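You operate a simulated robot arm through the tools that you are given. There is no shell and no other tool. Be economical: measure what you need, move in short steps, check, and stop when the job is done.

You are at the controls of a simulated two-armed robot. One attempt, no reset.

Task
Pick up the can from the top of the blue tool box with one hand, pass it to the other hand and put it on the front corner of the machine table. Set down upright: can.

Only the result counts: the job must be done as asked and must still hold three seconds after the hand-in. Knocking over, shifting, dropping, spilling or breaking anything else fails it.

Robot
Two 7-joint arms with two-finger parallel grippers on one trunk, on a base that drives. Base frame: it is fixed to the floor where the robot stands at the start and does not move with it; the origin is under the middle of the robot, x ahead of it, y to its left, z up. Units: mm, degrees, N and s.
The left shoulder is at the start at [70, 130, 928], the right one opposite. Each reaches about 631 mm from its shoulder. Places, roughly: front corner of the machine table [-2900, 1800, 800]. Payload 1.57 kg a hand.
The tool frame of a hand sits at the grasp point between the pads (the TCP): z along the fingers, y along the line on which they close. The tips reach 30 mm beyond it. Largest opening 80 mm; finger width 17, thickness 12; the body of the gripper, 40 by 82 mm, starts 80 mm behind the TCP.
Orientation is told as [roll, pitch, yaw] about the base's x, y, z axes, in that order, counted from this pose: with the fingers straight down and closing along the base's y, the tool's x points along the base's -x, its y along +y and its z along -z.

Tools
- The arms move only by the tool apply_moves. It takes "left_series", "right_series" or both (then of equal length, played together; a hand with none holds still); each is a list of rows, each a list of 7 numbers: the shift along the base's x, y, z in m, then the turn, a rotation vector about the base's x, y, z in rad, then the finger opening in m, from 0 to 0.08. In form: [[dx, dy, dz, ax, ay, az, fingers], ...]. A call has 1 to 12 rows; each row is the pose to reach, as a shift and turn from the pose commanded when the call began. Rows are played at 5 a second. More than 50 mm and 8.6 degrees between two rows, or a gripper value outside its range, and nothing of the call is played. A pose out of reach is approached as far as the arm can. The call stops where the force on the tool passes 40 N (or 10 N more than at its start, if that is more) or the arm is blocked; 0.2 s more then pass. The fingers move at their own pace (about 108 mm/s each) and stop on an object; they squeeze with about 43 N. The grip force told is the motor's: it shows also when the fingers shut on nothing. Time passes only in rows, and 0.2 s behind the last, so rows that repeat a pose let the fingers close. The reply holds the time, the measured pose of the TCP, the force on the tool along the base axes, the opening and the grip force, in the units named above and with some noise, with the torque about the TCP (base axes, N m) and any sound that the robot's microphone picked up.
- Cameras (640 x 400 px; columns grow to the right, rows downward): "scene" is now at [131.8, 44.9, 1200]; the picture's right is [0.49, -0.87, 0.00], its down [-0.12, -0.07, -0.99] and it looks along [0.86, 0.48, -0.14] (base axes); focal length 214 px, centre (320, 200). "left" rides on the left gripper at [72, 7, -122] in its tool frame; the picture's right is [-0.09, 1.00, 0.00], its down [-0.84, -0.08, -0.54] and it looks along [-0.54, -0.05, 0.84] (tool axes); focal length 238 px, centre (320, 200). "right" rides on the right gripper at [72, -7, -122] in its tool frame; the picture's right is [0.09, 1.00, 0.00], its down [-0.84, 0.08, -0.54] and it looks along [-0.54, 0.05, 0.84] (tool axes); focal length 238 px, centre (320, 200). There is no depth. A picture from a camera that has moved, and an enlarged one, comes with that camera's place and axes in the base frame and with its lens.
- snapshot(camera): a new picture of that camera. The clock stands still meanwhile.
- raise_lower(by): slides the trunk up (or, below 0, down) by that many mm; the arms and the scene camera ride with it, the base frame stays. It gives what a move gives, with no picture.
- drive_base(legs): drives the robot by 1 to 6 legs, each [ahead, left, turn to the left] in mm, mm and degrees, along the robot's own axes; the way and the turn of a leg run together, so that a leg with both is an arc; at most 1500 mm and 180 degrees a leg. The arms and the cameras ride along, it lands a little off, and it stops where it bumps. It gives what a move gives.
- aim_head(pan, tilt): turns the head with the scene camera to pan (to the left, within 86 degrees either way) and tilt (down, from -29 to 69), counted from straight ahead of the robot. It gives what a move gives.
- enlarge(camera, box): a new picture of the part [left, top, right, bottom] of that camera's present view, enlarged. The clock stands still meanwhile.
- job_done(): hands the job in; it is judged then, once.

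Go step by step. Nothing tells you exact positions but the pictures and the camera data: compare them with the known pose of the tool, close in by small moves and look again before you grip or let go. The budget is 120 turns and 88 pictures, counting those below and the enlarged ones. Unless the task says otherwise, let go and move clear before handing in, and close with one line.

The tools are called after ">>>" by a JSON object that holds its "op" and its "data". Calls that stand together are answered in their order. apply_moves: Moves the arms, as the interface text tells. Its arguments: {"type":"object","properties":{"left_series":{"type":"array","items":{"type":"array","items":{"type":"number"}}},"right_series":{"type":"array","items":{"type":"array","items":{"type":"number"}}}},"required":[]} The other tools are called the same way: raise_lower (by) slides the trunk up or down; drive_base (legs) drives the base; aim_head (pan, tilt) turns the head that bears the scene camera; snapshot (camera) takes a picture; enlarge (camera, box) takes an enlarged picture of a part of a camera's view; job_done () hands the job in.

At the start:

```text
clock: 0.0
left_eef_pos: [221.4, 242.5, 999.1]
left_tcp_rot: [-0.2, 0.0, -0.1]
left_contact_force: [0.1, -0.1, -0.3]
left_wrist_torque: [0.0, -0.01, 0.01]
left_finger_gap: 80.1
left_grasp_force: 0.0
right_eef_pos: [277.3, -19.4, 1000.1]
right_tcp_rot: [-0.1, 0.0, 0.0]
right_contact_force: [0.0, 0.2, -0.1]
right_wrist_torque: [0.02, 0.02, 0.01]
right_finger_gap: 79.6
right_grasp_force: 0.0
trunk travel left (down, up): [-566.0, 374.0]
robot x, y, heading: [-3.5, 2.5, -0.1]
head pan, tilt: [29.2, 7.8]
```

scene: 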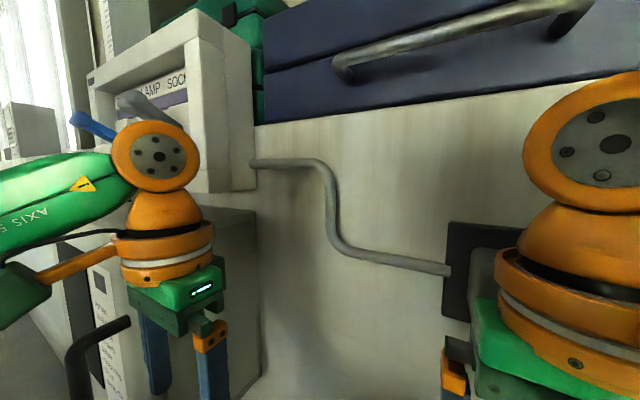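
right: 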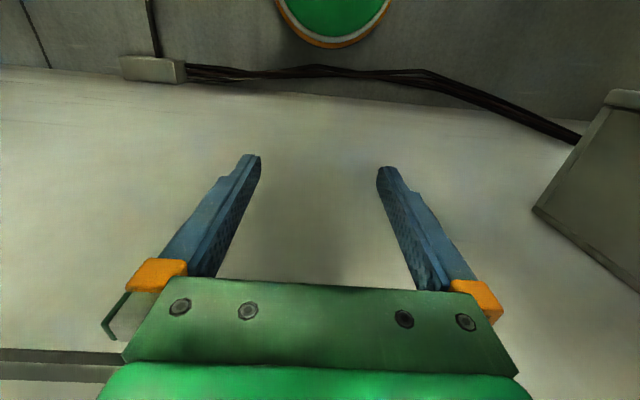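
left: 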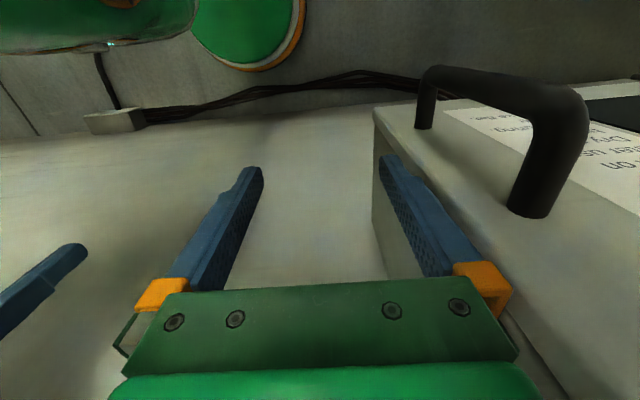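

I see a wall or cabinet close ahead and a dark blue object high up, but no can yet. I'll look around with the head.

>>> {"op": "aim_head", "data": {"pan": -30, "tilt": 0}}

>>> {"op": "snapshot", "data": {"camera": "scene"}}

>>> {"op": "aim_head", "data": {"pan": 10, "tilt": -25}}

>>> {"op": "snapshot", "data": {"camera": "scene"}}

>>> {"op": "aim_head", "data": {"pan": 85, "tilt": 10}}

>>> {"op": "snapshot", "data": {"camera": "scene"}}

```text
clock: 1.3
left_eef_pos: [222.1, 242.0, 999.1]
left_tcp_rot: [-0.1, 0.0, -0.1]
left_contact_force: [-0.4, 0.1, -0.8]
left_wrist_torque: [-0.03, 0.01, 0.01]
left_finger_gap: 79.9
left_grasp_force: 0.1
right_eef_pos: [276.9, -18.6, 999.7]
right_tcp_rot: [0.0, 0.0, 0.0]
right_contact_force: [0.1, 0.0, 0.5]
right_wrist_torque: [0.0, 0.03, 0.0]
right_finger_gap: 79.9
right_grasp_force: 0.0
trunk travel left (down, up): [-566.0, 374.0]
robot x, y, heading: [2.2, -2.2, 0.1]
head pan, tilt: [-30.0, 0.0]
```

```text
84 pictures are left
camera scene: at [129.0, -45.2, 1212.5], right [-0.5, -0.87, 0.0], down [0.0, 0.0, -1.0], along [0.87, -0.5, 0.0], focal length 214 px, centre (320, 200)
```

scene: 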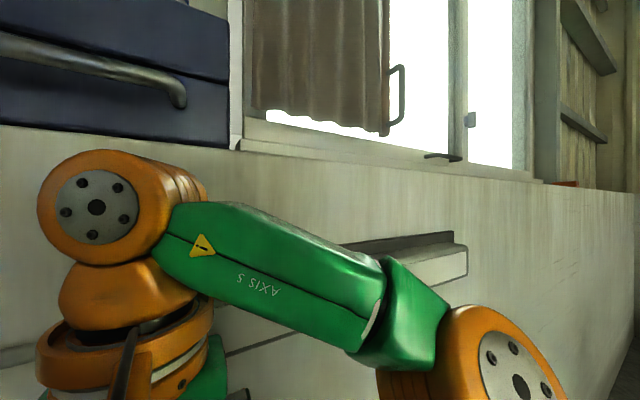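

```text
clock: 2.4
left_eef_pos: [221.9, 241.8, 999.2]
left_tcp_rot: [-0.1, 0.1, 0.1]
left_contact_force: [-0.1, -0.3, 0.6]
left_wrist_torque: [-0.01, -0.01, 0.0]
left_finger_gap: 80.0
left_grasp_force: 0.0
right_eef_pos: [277.1, -19.6, 1000.2]
right_tcp_rot: [0.0, 0.0, -0.1]
right_contact_force: [0.5, -0.4, -0.4]
right_wrist_torque: [-0.04, -0.02, 0.01]
right_finger_gap: 80.1
right_grasp_force: 0.0
trunk travel left (down, up): [-566.0, 374.0]
robot x, y, heading: [-0.8, -1.5, -0.2]
head pan, tilt: [10.0, -25.0]
```

```text
83 pictures are left
camera scene: at [121.0, 11.9, 1248.2], right [0.17, -0.98, 0.0], down [0.42, 0.07, -0.91], along [0.89, 0.16, 0.42], focal length 214 px, centre (320, 200)
```

scene: 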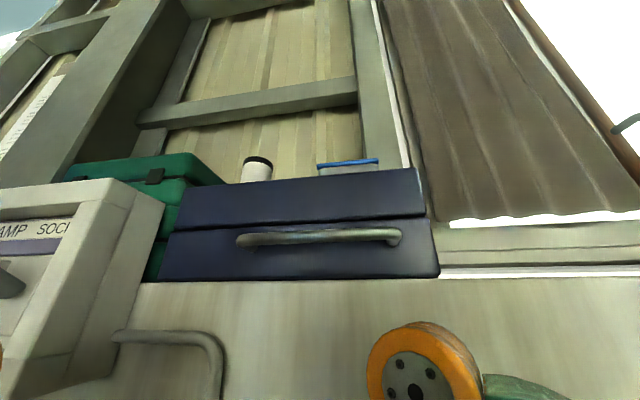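

```text
clock: 3.8
left_eef_pos: [221.1, 240.9, 1000.9]
left_tcp_rot: [-0.1, 0.0, 0.0]
left_contact_force: [0.2, -0.3, 1.0]
left_wrist_torque: [0.0, 0.01, 0.0]
left_finger_gap: 79.8
left_grasp_force: 0.0
right_eef_pos: [276.7, -19.4, 1000.7]
right_tcp_rot: [-0.1, 0.0, 0.0]
right_contact_force: [-0.4, 0.2, -0.5]
right_wrist_torque: [-0.01, 0.0, 0.02]
right_finger_gap: 80.0
right_grasp_force: 0.1
trunk travel left (down, up): [-566.0, 374.0]
robot x, y, heading: [-3.4, 0.4, 0.0]
head pan, tilt: [85.0, 10.0]
```

```text
82 pictures are left
camera scene: at [59.2, 92.3, 1196.6], right [1.0, -0.09, 0.0], down [-0.02, -0.17, -0.98], along [0.09, 0.98, -0.17], focal length 214 px, centre (320, 200)
```

scene: 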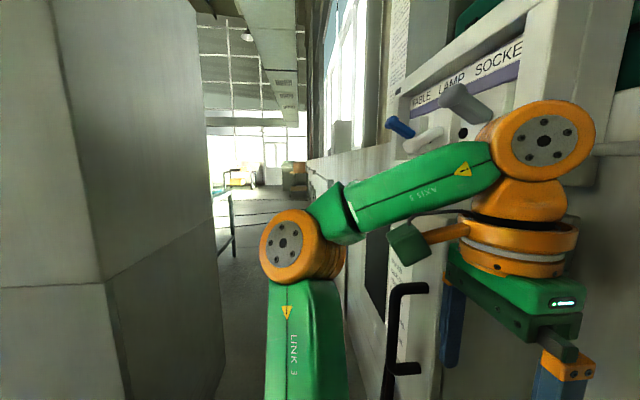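

The tool box sits on a ledge ahead, with a white can-like object on top and something blue-rimmed to its right. I'll check the right side, then the area under the wrists.

>>> {"op": "aim_head", "data": {"pan": -85, "tilt": 10}}

>>> {"op": "snapshot", "data": {"camera": "scene"}}

>>> {"op": "aim_head", "data": {"pan": 10, "tilt": 45}}

>>> {"op": "snapshot", "data": {"camera": "scene"}}

```text
clock: 6.4
left_eef_pos: [220.9, 242.4, 999.3]
left_tcp_rot: [-0.1, 0.0, 0.1]
left_contact_force: [1.2, 0.7, 0.1]
left_wrist_torque: [0.0, -0.02, 0.04]
left_finger_gap: 79.9
left_grasp_force: 0.1
right_eef_pos: [277.9, -19.7, 999.9]
right_tcp_rot: [0.0, 0.0, 0.0]
right_contact_force: [-0.8, -0.1, -0.6]
right_wrist_torque: [0.01, -0.02, 0.0]
right_finger_gap: 80.2
right_grasp_force: 0.0
trunk travel left (down, up): [-566.0, 374.0]
robot x, y, heading: [-0.8, 0.4, -0.2]
head pan, tilt: [-85.0, 10.0]
```

```text
81 pictures are left
camera scene: at [59.2, -92.9, 1196.5], right [-1.0, -0.09, 0.0], down [-0.02, 0.17, -0.98], along [0.09, -0.98, -0.17], focal length 214 px, centre (320, 200)
```

scene: 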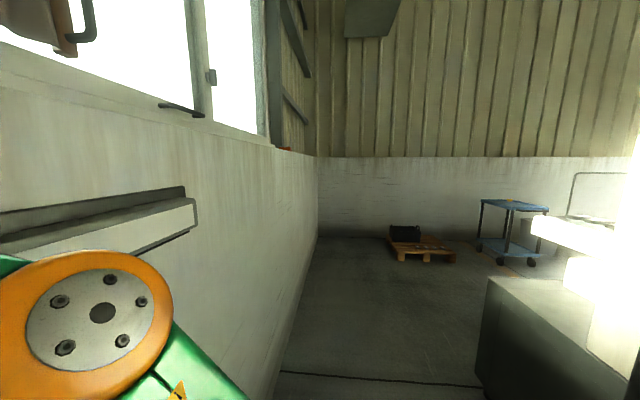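

```text
clock: 8.1
left_eef_pos: [221.5, 241.8, 1000.1]
left_tcp_rot: [-0.1, 0.0, 0.0]
left_contact_force: [-0.5, 0.0, -0.2]
left_wrist_torque: [-0.01, 0.04, 0.02]
left_finger_gap: 79.9
left_grasp_force: 0.2
right_eef_pos: [276.8, -19.3, 1000.0]
right_tcp_rot: [0.0, 0.0, 0.0]
right_contact_force: [0.2, -0.8, 0.3]
right_wrist_torque: [0.0, -0.01, 0.03]
right_finger_gap: 80.1
right_grasp_force: 0.0
trunk travel left (down, up): [-566.0, 374.0]
robot x, y, heading: [2.3, -0.3, -0.1]
head pan, tilt: [10.0, 45.0]
```

```text
80 pictures are left
camera scene: at [131.1, 13.7, 1141.6], right [0.17, -0.98, 0.0], down [-0.7, -0.12, -0.71], along [0.7, 0.12, -0.71], focal length 214 px, centre (320, 200)
```

scene: 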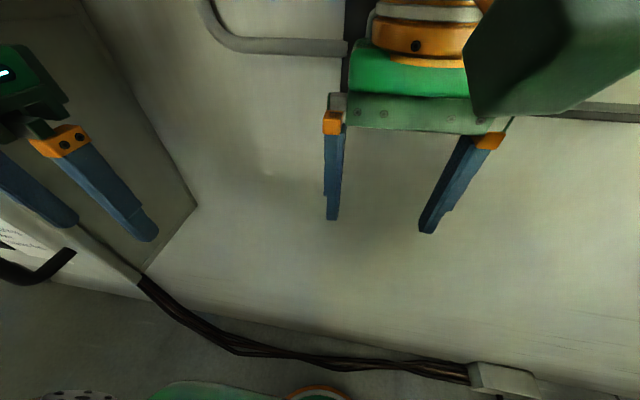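

The wall is about 400 mm ahead, its ledge at about z 1270 and the tool box top at about z 1440. I'll back off a little before raising the trunk, so the arms clear the lever panel.

>>> {"op": "drive_base", "data": {"legs": [[-150, 0, 0]]}}

>>> {"op": "aim_head", "data": {"pan": 30, "tilt": 10}}

>>> {"op": "snapshot", "data": {"camera": "scene"}}

```text
clock: 9.5
left_eef_pos: [73.2, 241.4, 999.9]
left_tcp_rot: [-0.1, 0.0, 0.0]
left_contact_force: [0.1, -0.1, -0.4]
left_wrist_torque: [0.01, 0.02, -0.01]
left_finger_gap: 79.9
left_grasp_force: 0.0
right_eef_pos: [127.9, -18.9, 999.3]
right_tcp_rot: [0.0, 0.0, -0.1]
right_contact_force: [-0.7, 0.6, -0.3]
right_wrist_torque: [0.01, 0.01, -0.02]
right_finger_gap: 80.0
right_grasp_force: 0.0
trunk travel left (down, up): [-566.0, 374.0]
robot x, y, heading: [-149.9, -0.0, 0.1]
head pan, tilt: [10.0, 45.0]
```

```text
clock: 10.5
left_eef_pos: [72.0, 240.9, 999.4]
left_tcp_rot: [-0.1, 0.0, 0.0]
left_contact_force: [0.6, 0.3, -0.3]
left_wrist_torque: [0.0, -0.03, -0.03]
left_finger_gap: 79.9
left_grasp_force: 0.0
right_eef_pos: [127.5, -19.3, 999.3]
right_tcp_rot: [0.0, 0.0, -0.2]
right_contact_force: [0.9, -0.2, 0.1]
right_wrist_torque: [0.03, 0.06, 0.03]
right_finger_gap: 79.9
right_grasp_force: 0.0
trunk travel left (down, up): [-566.0, 374.0]
robot x, y, heading: [-152.0, 0.2, -0.0]
head pan, tilt: [30.0, 10.0]
```

```text
79 pictures are left
camera scene: at [-17.8, 46.1, 1196.4], right [0.5, -0.87, 0.0], down [-0.15, -0.09, -0.98], along [0.85, 0.49, -0.17], focal length 214 px, centre (320, 200)
```

scene: 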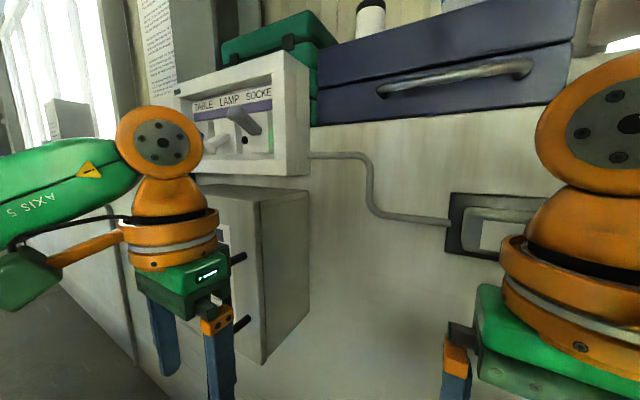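

There is clear space now. I'll raise the trunk to look over the tool box.

>>> {"op": "raise_lower", "data": {"by": 370}}

>>> {"op": "aim_head", "data": {"pan": 12, "tilt": 18}}

>>> {"op": "snapshot", "data": {"camera": "scene"}}

```text
clock: 14.1
left_eef_pos: [72.3, 242.6, 1370.3]
left_tcp_rot: [-0.1, 0.0, 0.0]
left_contact_force: [-0.3, 0.4, 0.0]
left_wrist_torque: [0.02, 0.0, 0.03]
left_finger_gap: 79.9
left_grasp_force: 0.1
right_eef_pos: [128.2, -20.2, 1370.0]
right_tcp_rot: [0.0, 0.1, -0.1]
right_contact_force: [0.7, -0.3, 0.1]
right_wrist_torque: [0.0, 0.01, 0.01]
right_finger_gap: 80.3
right_grasp_force: 0.0
trunk travel left (down, up): [-936.0, 4.0]
robot x, y, heading: [-149.1, -0.5, 0.2]
head pan, tilt: [30.0, 10.0]
```

```text
clock: 14.9
left_eef_pos: [72.3, 239.8, 1370.9]
left_tcp_rot: [-0.1, 0.0, 0.0]
left_contact_force: [-0.1, 0.0, 0.3]
left_wrist_torque: [0.02, -0.02, 0.0]
left_finger_gap: 80.0
left_grasp_force: 0.1
right_eef_pos: [126.5, -19.6, 1370.8]
right_tcp_rot: [0.0, 0.0, -0.1]
right_contact_force: [0.0, -0.3, -0.6]
right_wrist_torque: [0.02, -0.02, 0.03]
right_finger_gap: 79.8
right_grasp_force: 0.1
trunk travel left (down, up): [-936.0, 4.0]
robot x, y, heading: [-149.6, -1.0, 0.0]
head pan, tilt: [12.0, 18.0]
```

```text
78 pictures are left
camera scene: at [-7.1, 19.0, 1553.5], right [0.21, -0.98, 0.0], down [-0.3, -0.06, -0.95], along [0.93, 0.2, -0.31], focal length 214 px, centre (320, 200)
```

scene: 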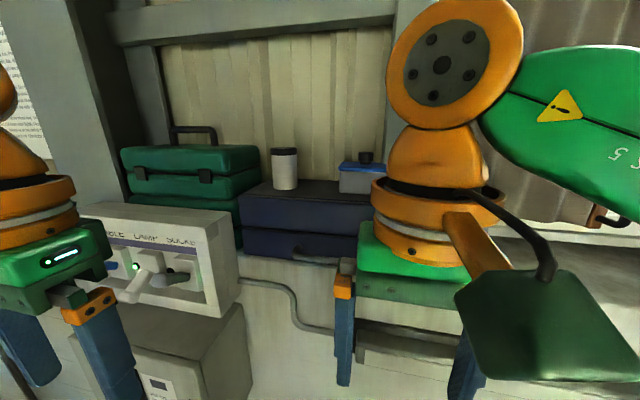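

>>> {"op": "enlarge", "data": {"camera": "scene", "box": [220, 130, 420, 270]}}

```text
2.86 times, centred on (320, 200) of scene
camera zoom: at [-7.1, 19.0, 1553.5], right [0.21, -0.98, 0.0], down [-0.3, -0.06, -0.95], along [0.93, 0.2, -0.31], focal length 613 px, centre (320, 200)
```

zoom: 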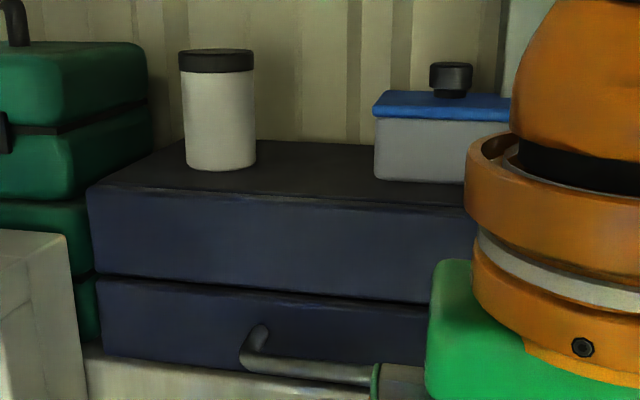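

Triangulating, the tool box front is at x≈395 with its top at z≈1418. The can is about 62 mm wide and 94 mm tall, at about (490, 212). I'll bring the left hand up, tilted 55° forward, so it can grip the can low and leave the top for the right hand.

>>> {"op": "apply_moves", "data": {"left_series": [[0.02, 0, 0.03, 0, -0.12, 0, 0.08], [0.04, 0, 0.06, 0, -0.24, 0, 0.08], [0.06, -0.005, 0.09, 0, -0.36, 0, 0.08], [0.08, -0.01, 0.12, 0, -0.48, 0, 0.08], [0.1, -0.015, 0.14, 0, -0.6, 0, 0.08], [0.12, -0.02, 0.15, 0, -0.72, 0, 0.08], [0.14, -0.025, 0.15, 0, -0.84, 0, 0.08], [0.15, -0.03, 0.15, 0, -0.96, 0, 0.08], [0.15, -0.03, 0.15, 0, -0.96, 0, 0.08]]}}

>>> {"op": "snapshot", "data": {"camera": "scene"}}

>>> {"op": "snapshot", "data": {"camera": "left"}}

```text
clock: 16.9
left_eef_pos: [224.1, 212.5, 1520.0]
left_tcp_rot: [-0.2, -55.1, 0.1]
left_contact_force: [-0.5, 0.3, 0.1]
left_wrist_torque: [0.01, 0.0, -0.04]
left_finger_gap: 80.3
left_grasp_force: 0.2
left hand out of reach, approached as far as the arm can: row 2, 3, 4, 5, 6
right_eef_pos: [126.6, -19.2, 1370.1]
right_tcp_rot: [0.0, 0.0, -0.2]
right_contact_force: [-0.3, -0.4, -0.1]
right_wrist_torque: [0.01, -0.03, 0.0]
right_finger_gap: 79.9
right_grasp_force: 0.1
trunk travel left (down, up): [-936.0, 4.0]
robot x, y, heading: [-151.1, 1.5, 0.0]
head pan, tilt: [12.0, 18.0]
```

```text
76 pictures are left
camera scene: at [-7.8, 19.6, 1553.6], right [0.21, -0.98, 0.0], down [-0.3, -0.06, -0.95], along [0.93, 0.2, -0.31], focal length 214 px, centre (320, 200)
```

scene: 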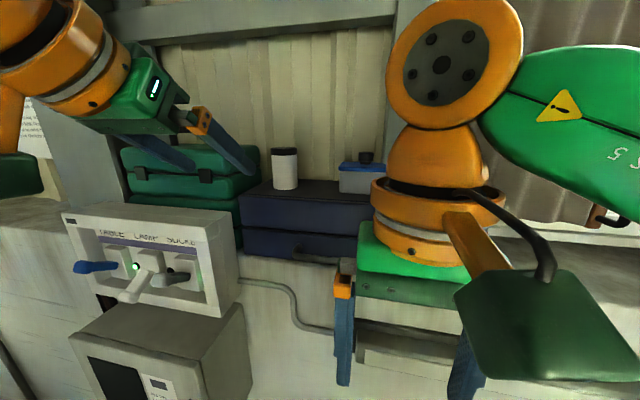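

```text
75 pictures are left
camera left: at [83.0, 218.6, 1530.1], right [0.05, 1.0, 0.07], down [0.03, -0.08, 1.0], along [1.0, -0.05, -0.04], focal length 238 px, centre (320, 200)
```

left: 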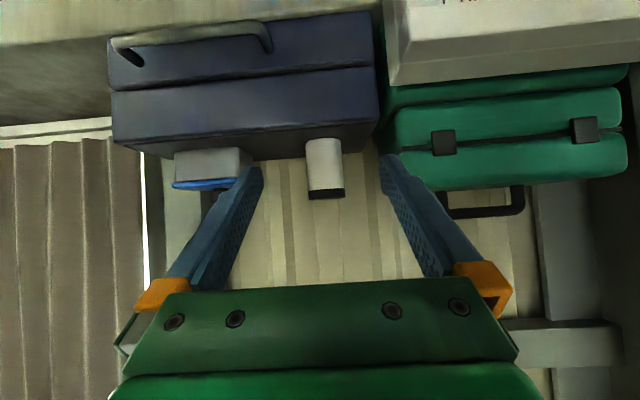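

The left camera confirms the can at about y 208, with its base at z≈1420 and top at z≈1511. I'll drive forward with the hand high.

>>> {"op": "drive_base", "data": {"legs": [[130, 0, 0]]}}

>>> {"op": "snapshot", "data": {"camera": "left"}}

>>> {"op": "snapshot", "data": {"camera": "scene"}}

```text
clock: 18.2
left_eef_pos: [347.1, 209.9, 1521.0]
left_tcp_rot: [-0.1, -55.4, -0.1]
left_contact_force: [0.0, 0.8, 0.5]
left_wrist_torque: [0.0, -0.02, -0.02]
left_finger_gap: 80.2
left_grasp_force: 0.1
right_eef_pos: [252.1, -19.6, 1371.9]
right_tcp_rot: [0.0, -0.4, -0.2]
right_contact_force: [-1.1, -0.1, 0.2]
right_wrist_torque: [0.02, -0.05, 0.01]
right_finger_gap: 80.1
right_grasp_force: 0.0
trunk travel left (down, up): [-936.0, 4.0]
robot x, y, heading: [-18.6, -0.3, -0.2]
head pan, tilt: [12.0, 18.0]
```

```text
74 pictures are left
camera left: at [207.8, 217.4, 1531.5], right [0.06, 1.0, 0.07], down [0.03, -0.08, 1.0], along [1.0, -0.05, -0.03], focal length 238 px, centre (320, 200)
```

left: 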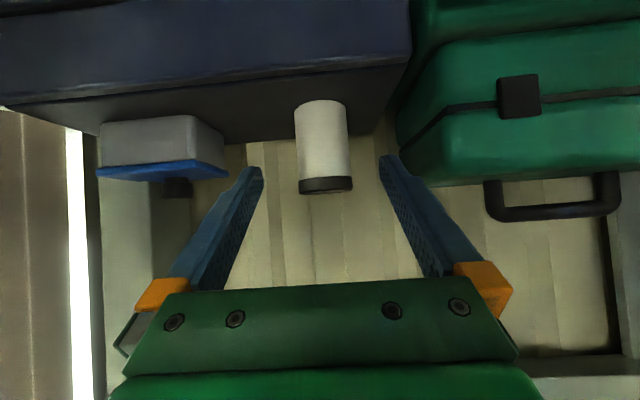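

```text
73 pictures are left
camera scene: at [116.5, 18.6, 1554.3], right [0.2, -0.98, 0.0], down [-0.3, -0.06, -0.95], along [0.93, 0.19, -0.3], focal length 214 px, centre (320, 200)
```

scene: 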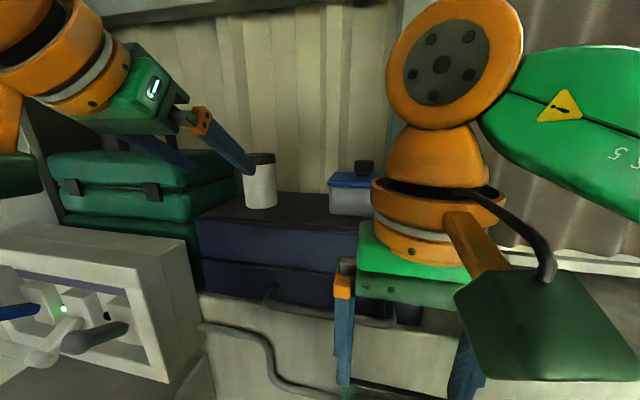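

The estimates agree on the can centre at about (488, 212). I'll approach on a slanted line and stop partway to check.

>>> {"op": "apply_moves", "data": {"left_series": [[0.03, 0.001, -0.014, 0, 0, 0, 0.08], [0.06, 0.002, -0.028, 0, 0, 0, 0.08], [0.09, 0.002, -0.042, 0, 0, 0, 0.08], [0.1, 0.002, -0.047, 0, 0, 0, 0.08]]}}

>>> {"op": "snapshot", "data": {"camera": "left"}}

>>> {"op": "enlarge", "data": {"camera": "scene", "box": [120, 80, 380, 240]}}

```text
clock: 19.2
left_eef_pos: [459.1, 212.8, 1471.4]
left_tcp_rot: [-0.2, -54.9, -0.1]
left_contact_force: [-0.3, -0.9, 0.0]
left_wrist_torque: [0.01, 0.03, 0.05]
left_finger_gap: 79.8
left_grasp_force: 0.0
right_eef_pos: [262.0, -20.5, 1369.0]
right_tcp_rot: [0.1, 0.2, -0.2]
right_contact_force: [0.2, -0.1, -0.6]
right_wrist_torque: [0.02, 0.03, 0.0]
right_finger_gap: 79.8
right_grasp_force: 0.2
trunk travel left (down, up): [-936.0, 4.0]
robot x, y, heading: [-18.8, 2.2, 0.1]
head pan, tilt: [12.0, 18.0]
```

```text
72 pictures are left
camera left: at [318.4, 219.7, 1481.5], right [0.06, 1.0, 0.07], down [0.04, -0.08, 1.0], along [1.0, -0.05, -0.04], focal length 238 px, centre (320, 200)
```

left: 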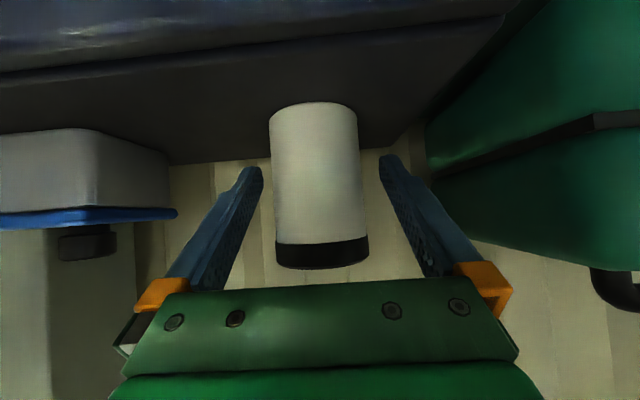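

```text
2.46 times, centred on (250, 160) of scene
camera zoom: at [127.5, 18.5, 1553.2], right [0.2, -0.98, 0.0], down [-0.3, -0.06, -0.95], along [0.93, 0.19, -0.31], focal length 528 px, centre (492, 298)
```

zoom: 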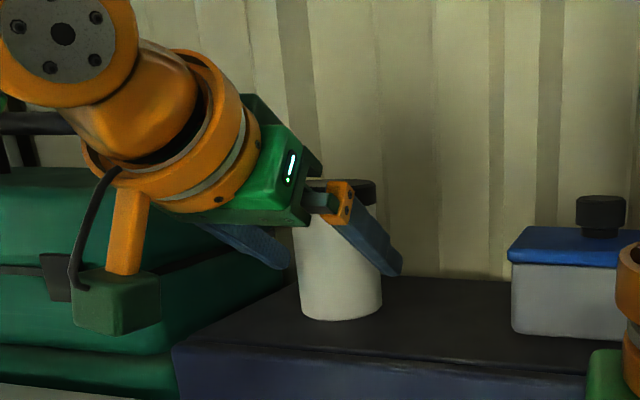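

The fingers straddle the can well. I'll go the last 28 mm and then close.

>>> {"op": "apply_moves", "data": {"left_series": [[0.015, -0.001, -0.009, 0, 0, 0, 0.08], [0.028, -0.001, -0.017, 0, 0, 0, 0.08], [0.028, -0.001, -0.017, 0, 0, 0, 0.08]]}}

>>> {"op": "snapshot", "data": {"camera": "left"}}

>>> {"op": "enlarge", "data": {"camera": "scene", "box": [120, 80, 380, 240]}}

```text
clock: 20.0
left_eef_pos: [483.7, 211.9, 1453.6]
left_tcp_rot: [-0.2, -55.0, -0.1]
left_contact_force: [-0.3, -1.0, 0.2]
left_wrist_torque: [-0.01, 0.02, -0.01]
left_finger_gap: 80.1
left_grasp_force: 0.1
right_eef_pos: [260.3, -19.7, 1368.6]
right_tcp_rot: [0.0, 0.1, -0.2]
right_contact_force: [0.0, -0.3, 0.6]
right_wrist_torque: [0.01, 0.0, 0.01]
right_finger_gap: 79.8
right_grasp_force: 0.0
trunk travel left (down, up): [-936.0, 4.0]
robot x, y, heading: [-18.2, -1.6, -0.2]
head pan, tilt: [12.0, 18.0]
```

```text
70 pictures are left
camera left: at [343.7, 218.6, 1464.9], right [0.06, 1.0, 0.07], down [0.04, -0.08, 1.0], along [1.0, -0.05, -0.04], focal length 238 px, centre (320, 200)
```

left: 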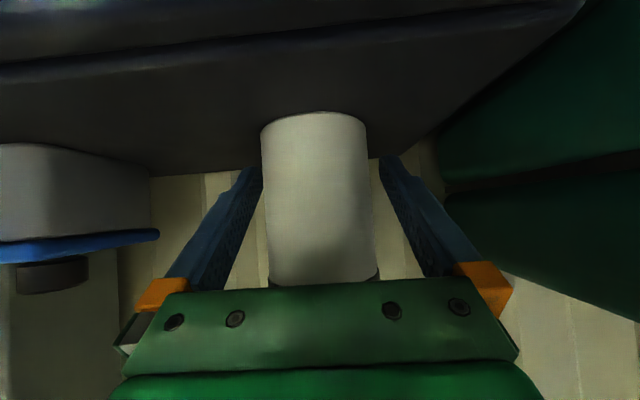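

```text
2.46 times, centred on (250, 160) of scene
camera zoom: at [125.0, 18.6, 1553.5], right [0.2, -0.98, 0.0], down [-0.3, -0.06, -0.95], along [0.93, 0.19, -0.31], focal length 528 px, centre (492, 298)
```

zoom: 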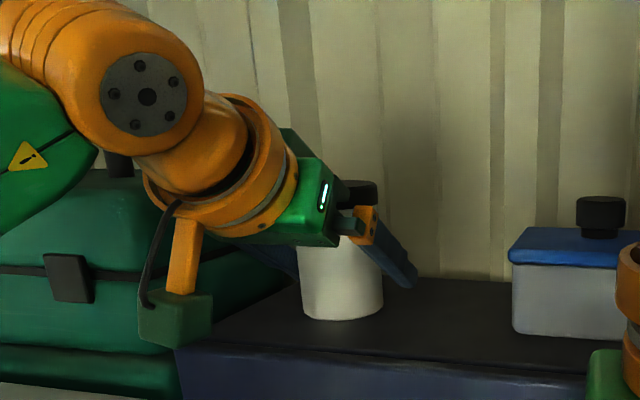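

The can is centred between the fingers, so I'll close.

>>> {"op": "apply_moves", "data": {"left_series": [[0.003, 0, 0, 0, 0, 0, 0.08], [0.003, 0, 0, 0, 0, 0, 0.066], [0.003, 0, 0, 0, 0, 0, 0.056], [0.003, 0, 0, 0, 0, 0, 0.04], [0.003, 0, 0, 0, 0, 0, 0.04]]}}

>>> {"op": "snapshot", "data": {"camera": "left"}}

```text
clock: 21.2
left_eef_pos: [487.0, 211.9, 1454.8]
left_tcp_rot: [-0.1, -55.0, -0.2]
left_contact_force: [0.8, -0.5, 0.1]
left_wrist_torque: [0.05, 0.02, -0.01]
left_finger_gap: 59.0
left_grasp_force: 43.1
right_eef_pos: [260.7, -20.3, 1369.4]
right_tcp_rot: [0.0, 0.0, -0.2]
right_contact_force: [0.0, -0.2, -0.1]
right_wrist_torque: [-0.02, 0.01, 0.0]
right_finger_gap: 80.1
right_grasp_force: 0.1
trunk travel left (down, up): [-936.0, 4.0]
robot x, y, heading: [-14.6, -0.7, -0.3]
head pan, tilt: [12.0, 18.0]
```

```text
68 pictures are left
camera left: at [347.1, 218.6, 1464.7], right [0.06, 1.0, 0.07], down [0.04, -0.08, 1.0], along [1.0, -0.05, -0.04], focal length 238 px, centre (320, 200)
```

left: 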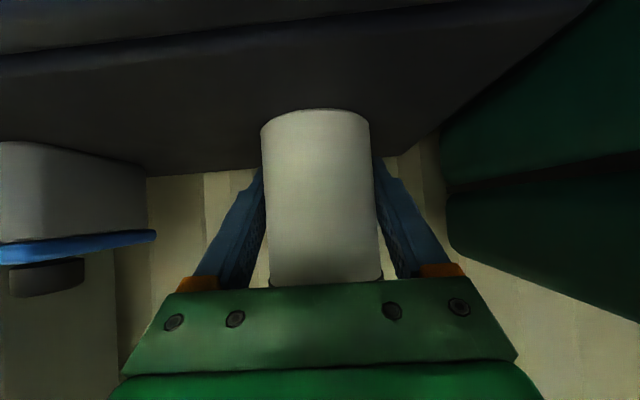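

Gripped at 59 mm. I'll lift 60 mm and look.

>>> {"op": "apply_moves", "data": {"left_series": [[0, 0, 0.02, 0, 0, 0, 0.04], [0, 0, 0.04, 0, 0, 0, 0.04], [-0.01, 0, 0.065, 0, 0, 0, 0.04], [-0.02, 0, 0.08, 0, 0, 0, 0.04]]}}

>>> {"op": "snapshot", "data": {"camera": "scene"}}

```text
clock: 22.2
left_eef_pos: [458.3, 231.3, 1487.6]
left_tcp_rot: [-0.2, -55.1, -0.1]
left_contact_force: [0.4, -0.6, -2.6]
left_wrist_torque: [-0.01, -0.06, 0.0]
left_finger_gap: 58.8
left_grasp_force: 42.9
left hand out of reach, approached as far as the arm can: row 1, 2, 3, 4
right_eef_pos: [258.3, -19.4, 1369.9]
right_tcp_rot: [0.0, -0.1, -0.2]
right_contact_force: [-0.1, -0.1, 0.9]
right_wrist_torque: [0.0, -0.02, -0.01]
right_finger_gap: 79.7
right_grasp_force: 0.0
trunk travel left (down, up): [-936.0, 4.0]
robot x, y, heading: [-13.3, 0.3, -0.5]
head pan, tilt: [12.0, 18.0]
```

```text
67 pictures are left
camera scene: at [123.5, 19.4, 1553.6], right [0.2, -0.98, 0.0], down [-0.3, -0.06, -0.95], along [0.93, 0.19, -0.31], focal length 214 px, centre (320, 200)
```

scene: 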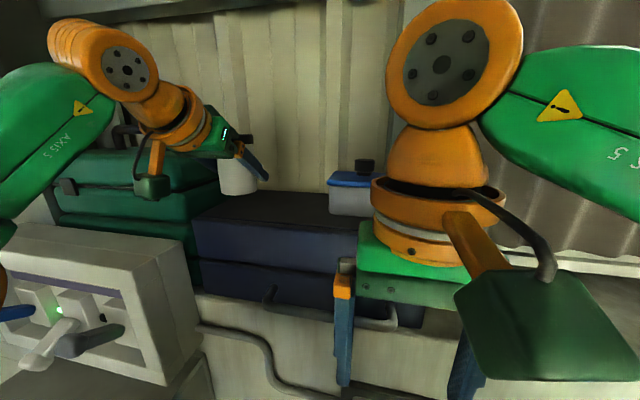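

The lift hit the reach limit, but the can is clear of the box by about 33 mm. Nothing is behind it at that height, so I'll drive straight back.

>>> {"op": "drive_base", "data": {"legs": [[-200, 0, 0]]}}

>>> {"op": "snapshot", "data": {"camera": "scene"}}

```text
clock: 23.8
left_eef_pos: [269.6, 230.5, 1483.4]
left_tcp_rot: [-0.1, -54.7, -0.3]
left_contact_force: [1.1, 0.4, -2.3]
left_wrist_torque: [0.02, -0.01, -0.01]
left_finger_gap: 58.7
left_grasp_force: 43.0
right_eef_pos: [68.1, -19.1, 1368.5]
right_tcp_rot: [0.0, 0.3, -0.4]
right_contact_force: [-0.6, 0.3, 0.3]
right_wrist_torque: [-0.03, 0.04, 0.0]
right_finger_gap: 79.9
right_grasp_force: 0.0
trunk travel left (down, up): [-936.0, 4.0]
robot x, y, heading: [-215.7, -0.9, -0.0]
head pan, tilt: [12.0, 18.0]
```

```text
66 pictures are left
camera scene: at [-65.5, 19.5, 1552.8], right [0.2, -0.98, 0.0], down [-0.31, -0.06, -0.95], along [0.93, 0.19, -0.31], focal length 214 px, centre (320, 200)
```

scene: 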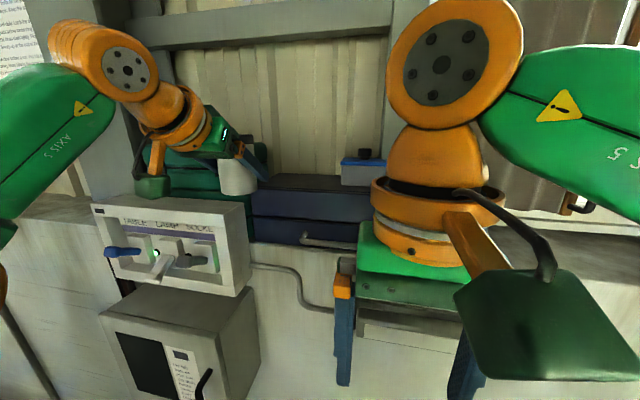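

Next comes the handover. I'll move the right hand out to the right, and bring the can to the centre front, lower and yawed 30° to the right.

>>> {"op": "apply_moves", "data": {"left_series": [[0, 0, 0, 0, 0, 0, 0.04], [-0.01, -0.02, -0.03, 0, 0, -0.065, 0.04], [-0.02, -0.045, -0.065, 0, 0, -0.13, 0.04], [-0.03, -0.07, -0.1, 0, 0, -0.2, 0.04], [-0.04, -0.095, -0.135, 0, 0, -0.26, 0.04], [-0.05, -0.12, -0.17, 0, 0, -0.33, 0.04], [-0.06, -0.145, -0.205, 0, 0, -0.39, 0.04], [-0.07, -0.165, -0.24, 0, 0, -0.46, 0.04], [-0.085, -0.19, -0.275, 0, 0, -0.52, 0.04], [-0.085, -0.19, -0.275, 0, 0, -0.52, 0.04]], "right_series": [[0, -0.04, 0.01, 0, 0, 0, 0.08], [0, -0.08, 0.02, 0, 0, 0, 0.08], [0, -0.12, 0.03, 0, 0, 0, 0.08], [0, -0.16, 0.04, 0, 0, 0, 0.08], [0, -0.18, 0.05, 0, 0, 0, 0.08], [0, -0.18, 0.05, 0, 0, 0, 0.08], [0, -0.18, 0.05, 0, 0, 0, 0.08], [0, -0.18, 0.05, 0, 0, 0, 0.08], [0, -0.18, 0.05, 0, 0, 0, 0.08], [0, -0.18, 0.05, 0, 0, 0, 0.08]]}}

>>> {"op": "aim_head", "data": {"pan": 0, "tilt": 40}}

>>> {"op": "snapshot", "data": {"camera": "scene"}}

>>> {"op": "snapshot", "data": {"camera": "right"}}

```text
clock: 26.0
left_eef_pos: [180.2, 41.0, 1213.1]
left_tcp_rot: [-0.2, -55.0, -30.2]
left_contact_force: [0.4, 0.7, -2.0]
left_wrist_torque: [-0.02, 0.02, -0.01]
left_finger_gap: 59.1
left_grasp_force: 42.9
right_eef_pos: [76.5, -179.2, 1398.5]
right_tcp_rot: [0.0, 0.0, -0.4]
right_contact_force: [0.2, -0.1, -0.2]
right_wrist_torque: [0.01, 0.0, -0.02]
right_finger_gap: 80.0
right_grasp_force: 0.1
right hand out of reach, approached as far as the arm can: row 4, 5, 6, 7, 8, 9, 10
trunk travel left (down, up): [-936.0, 4.0]
robot x, y, heading: [-217.6, -0.5, -0.5]
head pan, tilt: [12.0, 18.0]
```

```text
clock: 26.8
left_eef_pos: [179.7, 40.5, 1213.9]
left_tcp_rot: [0.0, -55.1, -30.0]
left_contact_force: [-0.2, -0.5, -2.5]
left_wrist_torque: [-0.03, -0.03, 0.01]
left_finger_gap: 59.0
left_grasp_force: 42.2
right_eef_pos: [75.9, -177.8, 1397.9]
right_tcp_rot: [0.1, 0.0, -0.4]
right_contact_force: [0.5, -0.9, 0.3]
right_wrist_torque: [-0.01, 0.01, 0.0]
right_finger_gap: 80.3
right_grasp_force: 0.2
trunk travel left (down, up): [-936.0, 4.0]
robot x, y, heading: [-212.5, 0.2, -0.3]
head pan, tilt: [0.0, 40.0]
```

```text
65 pictures are left
camera scene: at [-78.2, -0.4, 1518.9], right [-0.01, -1.0, 0.0], down [-0.64, 0.0, -0.77], along [0.77, 0.0, -0.64], focal length 214 px, centre (320, 200)
```

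scene: 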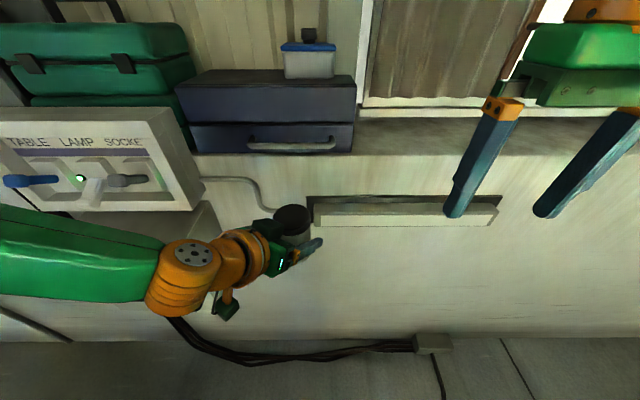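

```text
64 pictures are left
camera right: at [4.0, -184.2, 1520.4], right [-0.09, 1.0, 0.0], down [0.84, 0.07, 0.54], along [0.54, 0.05, -0.84], focal length 238 px, centre (320, 200)
```

right: 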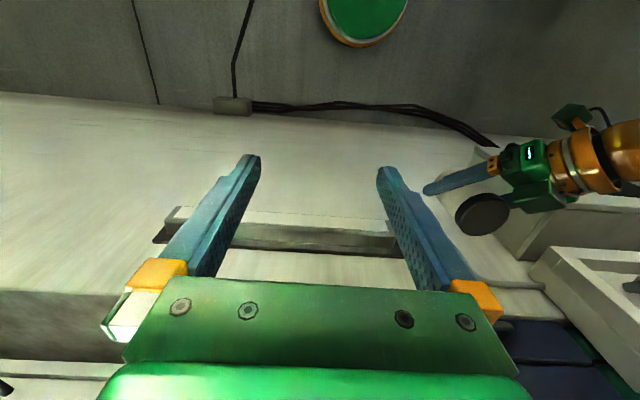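

The can is held in front, but the right wrist camera would sit above the left hand. I'll turn the left hand to point right (yaw −90°) and the right hand to yaw +90°, so the camera is on the far side.

>>> {"op": "apply_moves", "data": {"left_series": [[-0.01, -0.005, 0, 0, 0, -0.1, 0.04], [-0.02, -0.01, 0, 0, 0, -0.2, 0.04], [-0.03, -0.015, 0, 0, 0, -0.3, 0.04], [-0.04, -0.02, 0, 0, 0, -0.4, 0.04], [-0.05, -0.025, 0, 0, 0, -0.5, 0.04], [-0.06, -0.03, 0, 0, 0, -0.6, 0.04], [-0.06, -0.035, 0, 0, 0, -0.7, 0.04], [-0.06, -0.04, 0, 0, 0, -0.8, 0.04], [-0.06, -0.045, 0, 0, 0, -0.9, 0.04], [-0.06, -0.05, 0, 0, 0, -1.0, 0.04], [-0.06, -0.06, 0, 0, 0, -1.05, 0.04], [-0.06, -0.06, 0, 0, 0, -1.05, 0.04]], "right_series": [[0, 0, 0, 0, 0, 0.131, 0.08], [0, 0, 0, 0, 0, 0.262, 0.08], [0, 0, 0, 0, 0, 0.393, 0.08], [0, 0, 0, 0, 0, 0.524, 0.08], [0, 0, 0, 0, 0, 0.655, 0.08], [0, 0, 0, 0, 0, 0.786, 0.08], [0, 0, 0, 0, 0, 0.917, 0.08], [0, 0, 0, 0, 0, 1.048, 0.08], [0, 0, 0, 0, 0, 1.179, 0.08], [0, 0, 0, 0, 0, 1.31, 0.08], [0, 0, 0, 0, 0, 1.44, 0.08], [0, 0, 0, 0, 0, 1.571, 0.08]]}}

>>> {"op": "snapshot", "data": {"camera": "scene"}}

```text
clock: 29.4
left_eef_pos: [114.6, -14.4, 1210.8]
left_tcp_rot: [0.0, -55.2, -90.3]
left_contact_force: [-0.5, -0.4, -2.5]
left_wrist_torque: [-0.03, -0.01, 0.0]
left_finger_gap: 59.2
left_grasp_force: 43.0
left hand out of reach, approached as far as the arm can: row 11, 12
right_eef_pos: [-6.5, -104.3, 1319.0]
right_tcp_rot: [-0.1, 0.1, 89.6]
right_contact_force: [-0.7, 0.1, -0.2]
right_wrist_torque: [-0.01, -0.03, -0.01]
right_finger_gap: 80.0
right_grasp_force: 0.0
right hand out of reach, approached as far as the arm can: row 3, 4, 5, 6, 7, 8, 9, 10, 11, 12
trunk travel left (down, up): [-936.0, 4.0]
robot x, y, heading: [-212.9, 0.5, -0.4]
head pan, tilt: [0.0, 40.0]
```

```text
63 pictures are left
camera scene: at [-78.6, 0.2, 1518.9], right [-0.01, -1.0, 0.0], down [-0.64, 0.0, -0.77], along [0.77, 0.0, -0.64], focal length 214 px, centre (320, 200)
```

scene: 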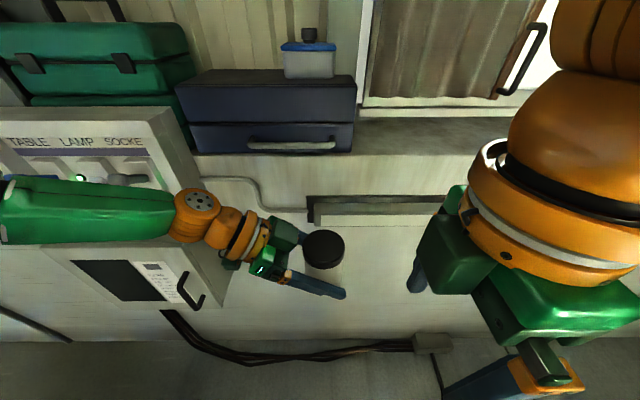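

The right hand's yaw is right now, but it is near its upper reach limit. I'll lower the can 60 mm and bring the right hand over it.

>>> {"op": "apply_moves", "data": {"left_series": [[0, 0, -0.03, 0, 0, 0, 0.04], [0, 0, -0.06, 0, 0, 0, 0.04], [0, 0, -0.06, 0, 0, 0, 0.04], [0, 0, -0.06, 0, 0, 0, 0.04], [0, 0, -0.06, 0, 0, 0, 0.04], [0, 0, -0.06, 0, 0, 0, 0.04]], "right_series": [[0, 0, 0, 0, 0, 0, 0.08], [0, 0, 0, 0, 0, 0, 0.08], [0.03, 0.0225, 0, 0, 0, 0, 0.08], [0.06, 0.045, 0, 0, 0, 0, 0.08], [0.09, 0.0675, 0, 0, 0, 0, 0.08], [0.12, 0.09, 0, 0, 0, 0, 0.08]]}}

>>> {"op": "snapshot", "data": {"camera": "right"}}

>>> {"op": "snapshot", "data": {"camera": "scene"}}

```text
clock: 30.8
left_eef_pos: [114.8, -12.8, 1151.0]
left_tcp_rot: [-0.2, -55.2, -90.2]
left_contact_force: [0.3, 0.3, -2.2]
left_wrist_torque: [-0.02, 0.01, 0.0]
left_finger_gap: 59.0
left_grasp_force: 42.2
right_eef_pos: [48.1, -15.8, 1281.7]
right_tcp_rot: [0.1, 0.0, 89.5]
right_contact_force: [-0.8, 0.7, 0.3]
right_wrist_torque: [-0.03, 0.02, -0.01]
right_finger_gap: 79.9
right_grasp_force: 0.1
right hand out of reach, approached as far as the arm can: row 3, 4, 5, 6
trunk travel left (down, up): [-936.0, 4.0]
robot x, y, heading: [-216.5, 1.0, -0.2]
head pan, tilt: [0.0, 40.0]
```

```text
62 pictures are left
camera right: at [55.0, -87.5, 1403.5], right [-1.0, -0.08, 0.0], down [-0.07, 0.84, 0.54], along [-0.05, 0.54, -0.84], focal length 238 px, centre (320, 200)
```

right: 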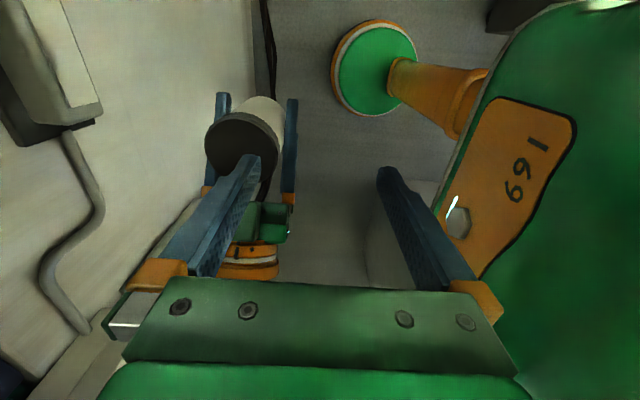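

```text
61 pictures are left
camera scene: at [-77.6, 0.5, 1518.8], right [-0.01, -1.0, 0.0], down [-0.64, 0.0, -0.77], along [0.77, -0.01, -0.64], focal length 214 px, centre (320, 200)
```

scene: 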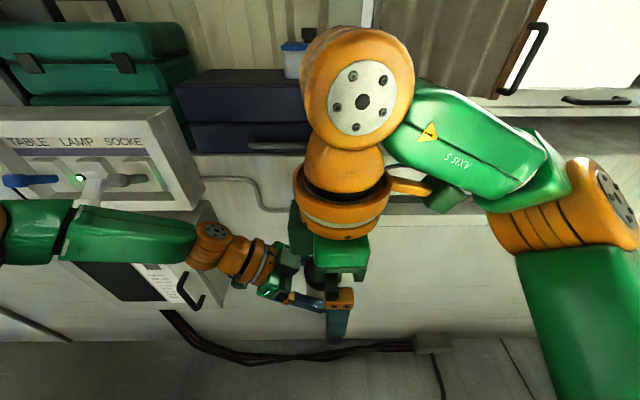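

The right hand is limited forward at this height, so I'll lower the can further and bring it slightly nearer.

>>> {"op": "apply_moves", "data": {"left_series": [[0, 0, -0.03, 0, 0, 0, 0.04], [-0.01, 0, -0.06, 0, 0, 0, 0.04], [-0.02, 0, -0.08, 0, 0, 0, 0.04], [-0.03, 0, -0.08, 0, 0, 0, 0.04], [-0.03, 0, -0.08, 0, 0, 0, 0.04]], "right_series": [[0, 0, 0, 0, 0, 0, 0.08], [0, 0, -0.03, 0, 0, 0, 0.08], [0.01, 0, -0.06, 0, 0, 0, 0.08], [0.025, 0, -0.09, 0, 0, 0, 0.08], [0.037, 0.002, -0.1, 0, 0, 0, 0.08]]}}

>>> {"op": "snapshot", "data": {"camera": "right"}}

```text
clock: 32.0
left_eef_pos: [83.3, -5.9, 1082.0]
left_tcp_rot: [-0.1, -55.0, -90.2]
left_contact_force: [0.6, -0.2, -2.3]
left_wrist_torque: [0.01, -0.01, 0.02]
left_finger_gap: 59.0
left_grasp_force: 43.4
left hand out of reach, approached as far as the arm can: row 2, 3, 4, 5
right_eef_pos: [73.3, -15.1, 1186.1]
right_tcp_rot: [0.0, 0.1, 89.5]
right_contact_force: [0.1, 1.4, 1.0]
right_wrist_torque: [-0.01, -0.02, -0.04]
right_finger_gap: 80.0
right_grasp_force: 0.1
right hand out of reach, approached as far as the arm can: row 5
trunk travel left (down, up): [-936.0, 4.0]
robot x, y, heading: [-212.0, -0.3, -0.2]
head pan, tilt: [0.0, 40.0]
```

```text
60 pictures are left
camera right: at [80.1, -87.2, 1308.1], right [-1.0, -0.08, 0.0], down [-0.07, 0.84, 0.54], along [-0.04, 0.54, -0.84], focal length 238 px, centre (320, 200)
```

right: 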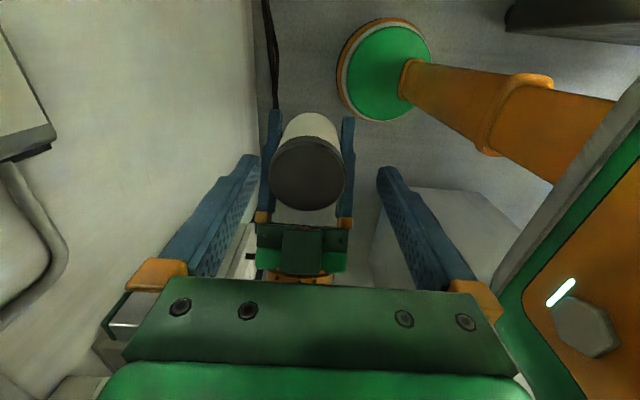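

The lid is seen at about (84, −1) with its top at z≈1137. I'll centre the right hand and descend partway.

>>> {"op": "apply_moves", "data": {"right_series": [[0.006, 0.006, -0.01, 0, 0, 0, 0.08], [0.0105, 0.012, -0.02, 0, 0, 0, 0.08], [0.0105, 0.012, -0.028, 0, 0, 0, 0.08]]}}

>>> {"op": "snapshot", "data": {"camera": "right"}}

>>> {"op": "snapshot", "data": {"camera": "left"}}

```text
clock: 32.8
left_eef_pos: [82.3, -5.8, 1082.6]
left_tcp_rot: [0.0, -55.1, -90.2]
left_contact_force: [-0.1, -0.1, -3.1]
left_wrist_torque: [-0.02, 0.01, 0.02]
left_finger_gap: 59.0
left_grasp_force: 43.1
right_eef_pos: [73.6, -14.1, 1182.6]
right_tcp_rot: [0.1, -0.1, 89.4]
right_contact_force: [0.1, 0.5, 0.3]
right_wrist_torque: [-0.01, -0.01, 0.02]
right_finger_gap: 80.0
right_grasp_force: 0.1
right hand out of reach, approached as far as the arm can: row 1, 2, 3
trunk travel left (down, up): [-936.0, 4.0]
robot x, y, heading: [-215.1, 1.2, -0.3]
head pan, tilt: [0.0, 40.0]
```

```text
59 pictures are left
camera right: at [80.1, -85.6, 1305.6], right [-1.0, -0.08, 0.0], down [-0.07, 0.84, 0.54], along [-0.04, 0.54, -0.84], focal length 238 px, centre (320, 200)
```

right: 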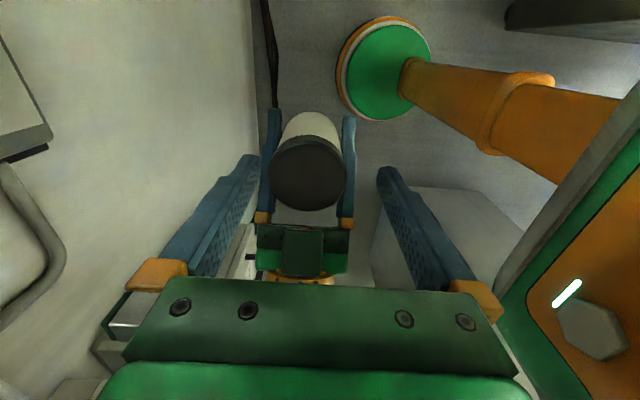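

```text
58 pictures are left
camera left: at [90.4, 135.0, 1092.7], right [1.0, -0.06, 0.07], down [-0.08, -0.04, 1.0], along [-0.06, -1.0, -0.04], focal length 238 px, centre (320, 200)
```

left: 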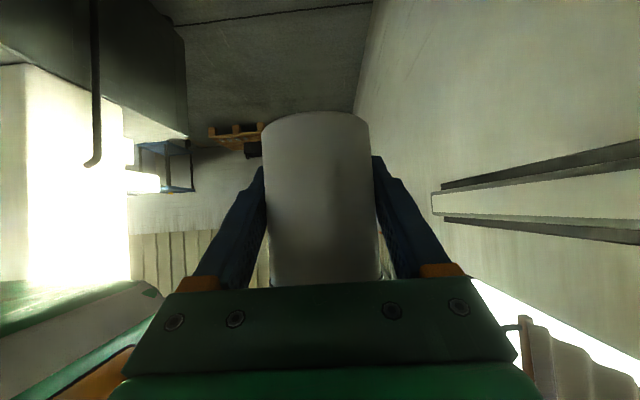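

The right arm is hitting a joint limit with yaw at 90°. I'll reduce its yaw somewhat and retry the sideways centring at the same height.

>>> {"op": "apply_moves", "data": {"right_series": [[0, 0, 0, 0, 0, -0.13, 0.08], [0.005, 0.005, 0, 0, 0, -0.26, 0.08], [0.0105, 0.011, 0, 0, 0, -0.26, 0.08], [0.0105, 0.011, 0, 0, 0, -0.26, 0.08]]}}

>>> {"op": "snapshot", "data": {"camera": "right"}}

```text
clock: 33.8
left_eef_pos: [82.1, -5.0, 1082.3]
left_tcp_rot: [-0.1, -55.0, -90.3]
left_contact_force: [0.0, -0.3, -1.9]
left_wrist_torque: [-0.03, -0.01, -0.01]
left_finger_gap: 59.3
left_grasp_force: 42.9
right_eef_pos: [84.9, -1.0, 1181.6]
right_tcp_rot: [0.0, 0.0, 74.7]
right_contact_force: [-0.7, 0.8, 0.7]
right_wrist_torque: [0.0, 0.03, -0.02]
right_finger_gap: 80.2
right_grasp_force: 0.0
trunk travel left (down, up): [-936.0, 4.0]
robot x, y, heading: [-214.0, -1.7, -0.3]
head pan, tilt: [0.0, 40.0]
```

```text
57 pictures are left
camera right: at [72.7, -73.3, 1303.8], right [-0.98, 0.17, 0.0], down [0.15, 0.83, 0.54], along [0.09, 0.53, -0.84], focal length 238 px, centre (320, 200)
```

right: 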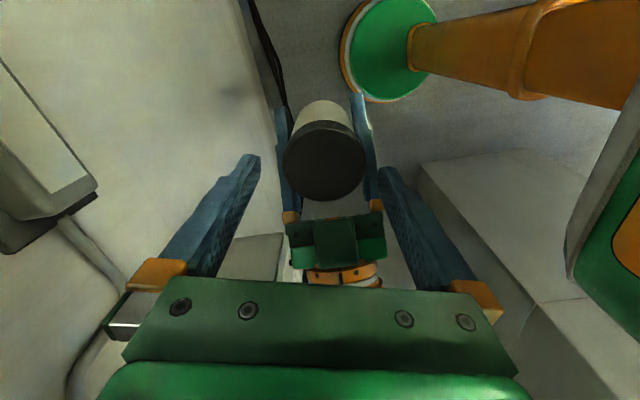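

That works. The can lid is at about (81.5, −3), so I'll centre the right hand and descend around it.

>>> {"op": "apply_moves", "data": {"right_series": [[-0.003, -0.002, 0, 0, 0, 0, 0.08], [-0.003, -0.002, -0.012, 0, 0, 0, 0.08], [-0.003, -0.002, -0.024, 0, 0, 0, 0.08], [-0.003, -0.002, -0.034, 0, 0, 0, 0.08], [-0.003, -0.002, -0.042, 0, 0, 0, 0.08], [-0.003, -0.002, -0.042, 0, 0, 0, 0.08]]}}

>>> {"op": "snapshot", "data": {"camera": "right"}}

>>> {"op": "snapshot", "data": {"camera": "left"}}

```text
clock: 35.2
left_eef_pos: [82.1, -4.3, 1082.5]
left_tcp_rot: [-0.1, -54.8, -90.2]
left_contact_force: [-0.1, 1.1, -6.5]
left_wrist_torque: [-0.09, -0.19, -0.02]
left_finger_gap: 59.2
left_grasp_force: 42.8
right_eef_pos: [82.5, -3.3, 1139.2]
right_tcp_rot: [0.1, 0.0, 74.7]
right_contact_force: [0.2, -1.2, 4.6]
right_wrist_torque: [0.07, 0.2, 0.01]
right_finger_gap: 80.1
right_grasp_force: 0.0
trunk travel left (down, up): [-936.0, 4.0]
robot x, y, heading: [-213.6, -0.0, 0.1]
head pan, tilt: [0.0, 40.0]
```

```text
56 pictures are left
camera right: at [69.1, -74.9, 1260.8], right [-0.98, 0.17, 0.0], down [0.15, 0.83, 0.54], along [0.09, 0.53, -0.84], focal length 238 px, centre (320, 200)
```

right: 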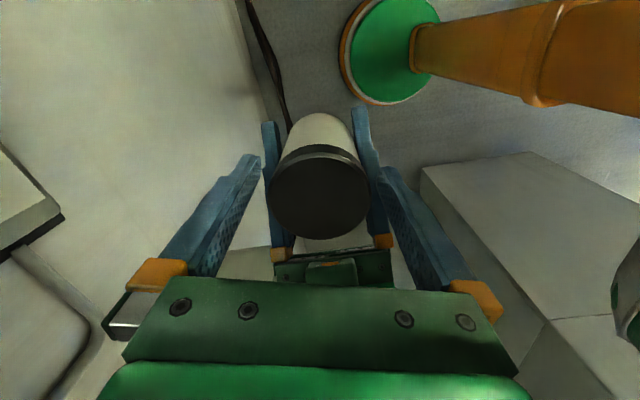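

```text
55 pictures are left
camera left: at [90.5, 135.1, 1092.6], right [1.0, -0.06, 0.07], down [-0.08, -0.04, 1.0], along [-0.06, -1.0, -0.04], focal length 238 px, centre (320, 200)
```

left: 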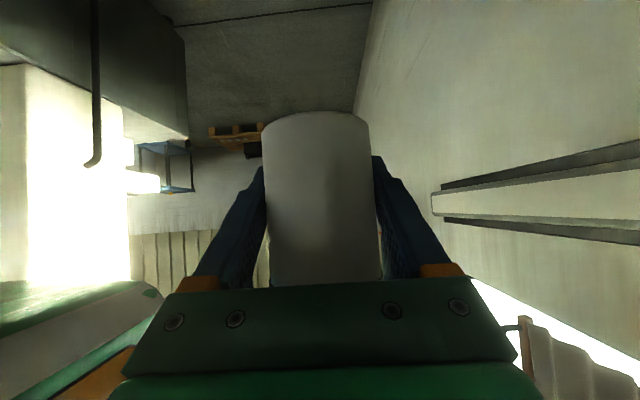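

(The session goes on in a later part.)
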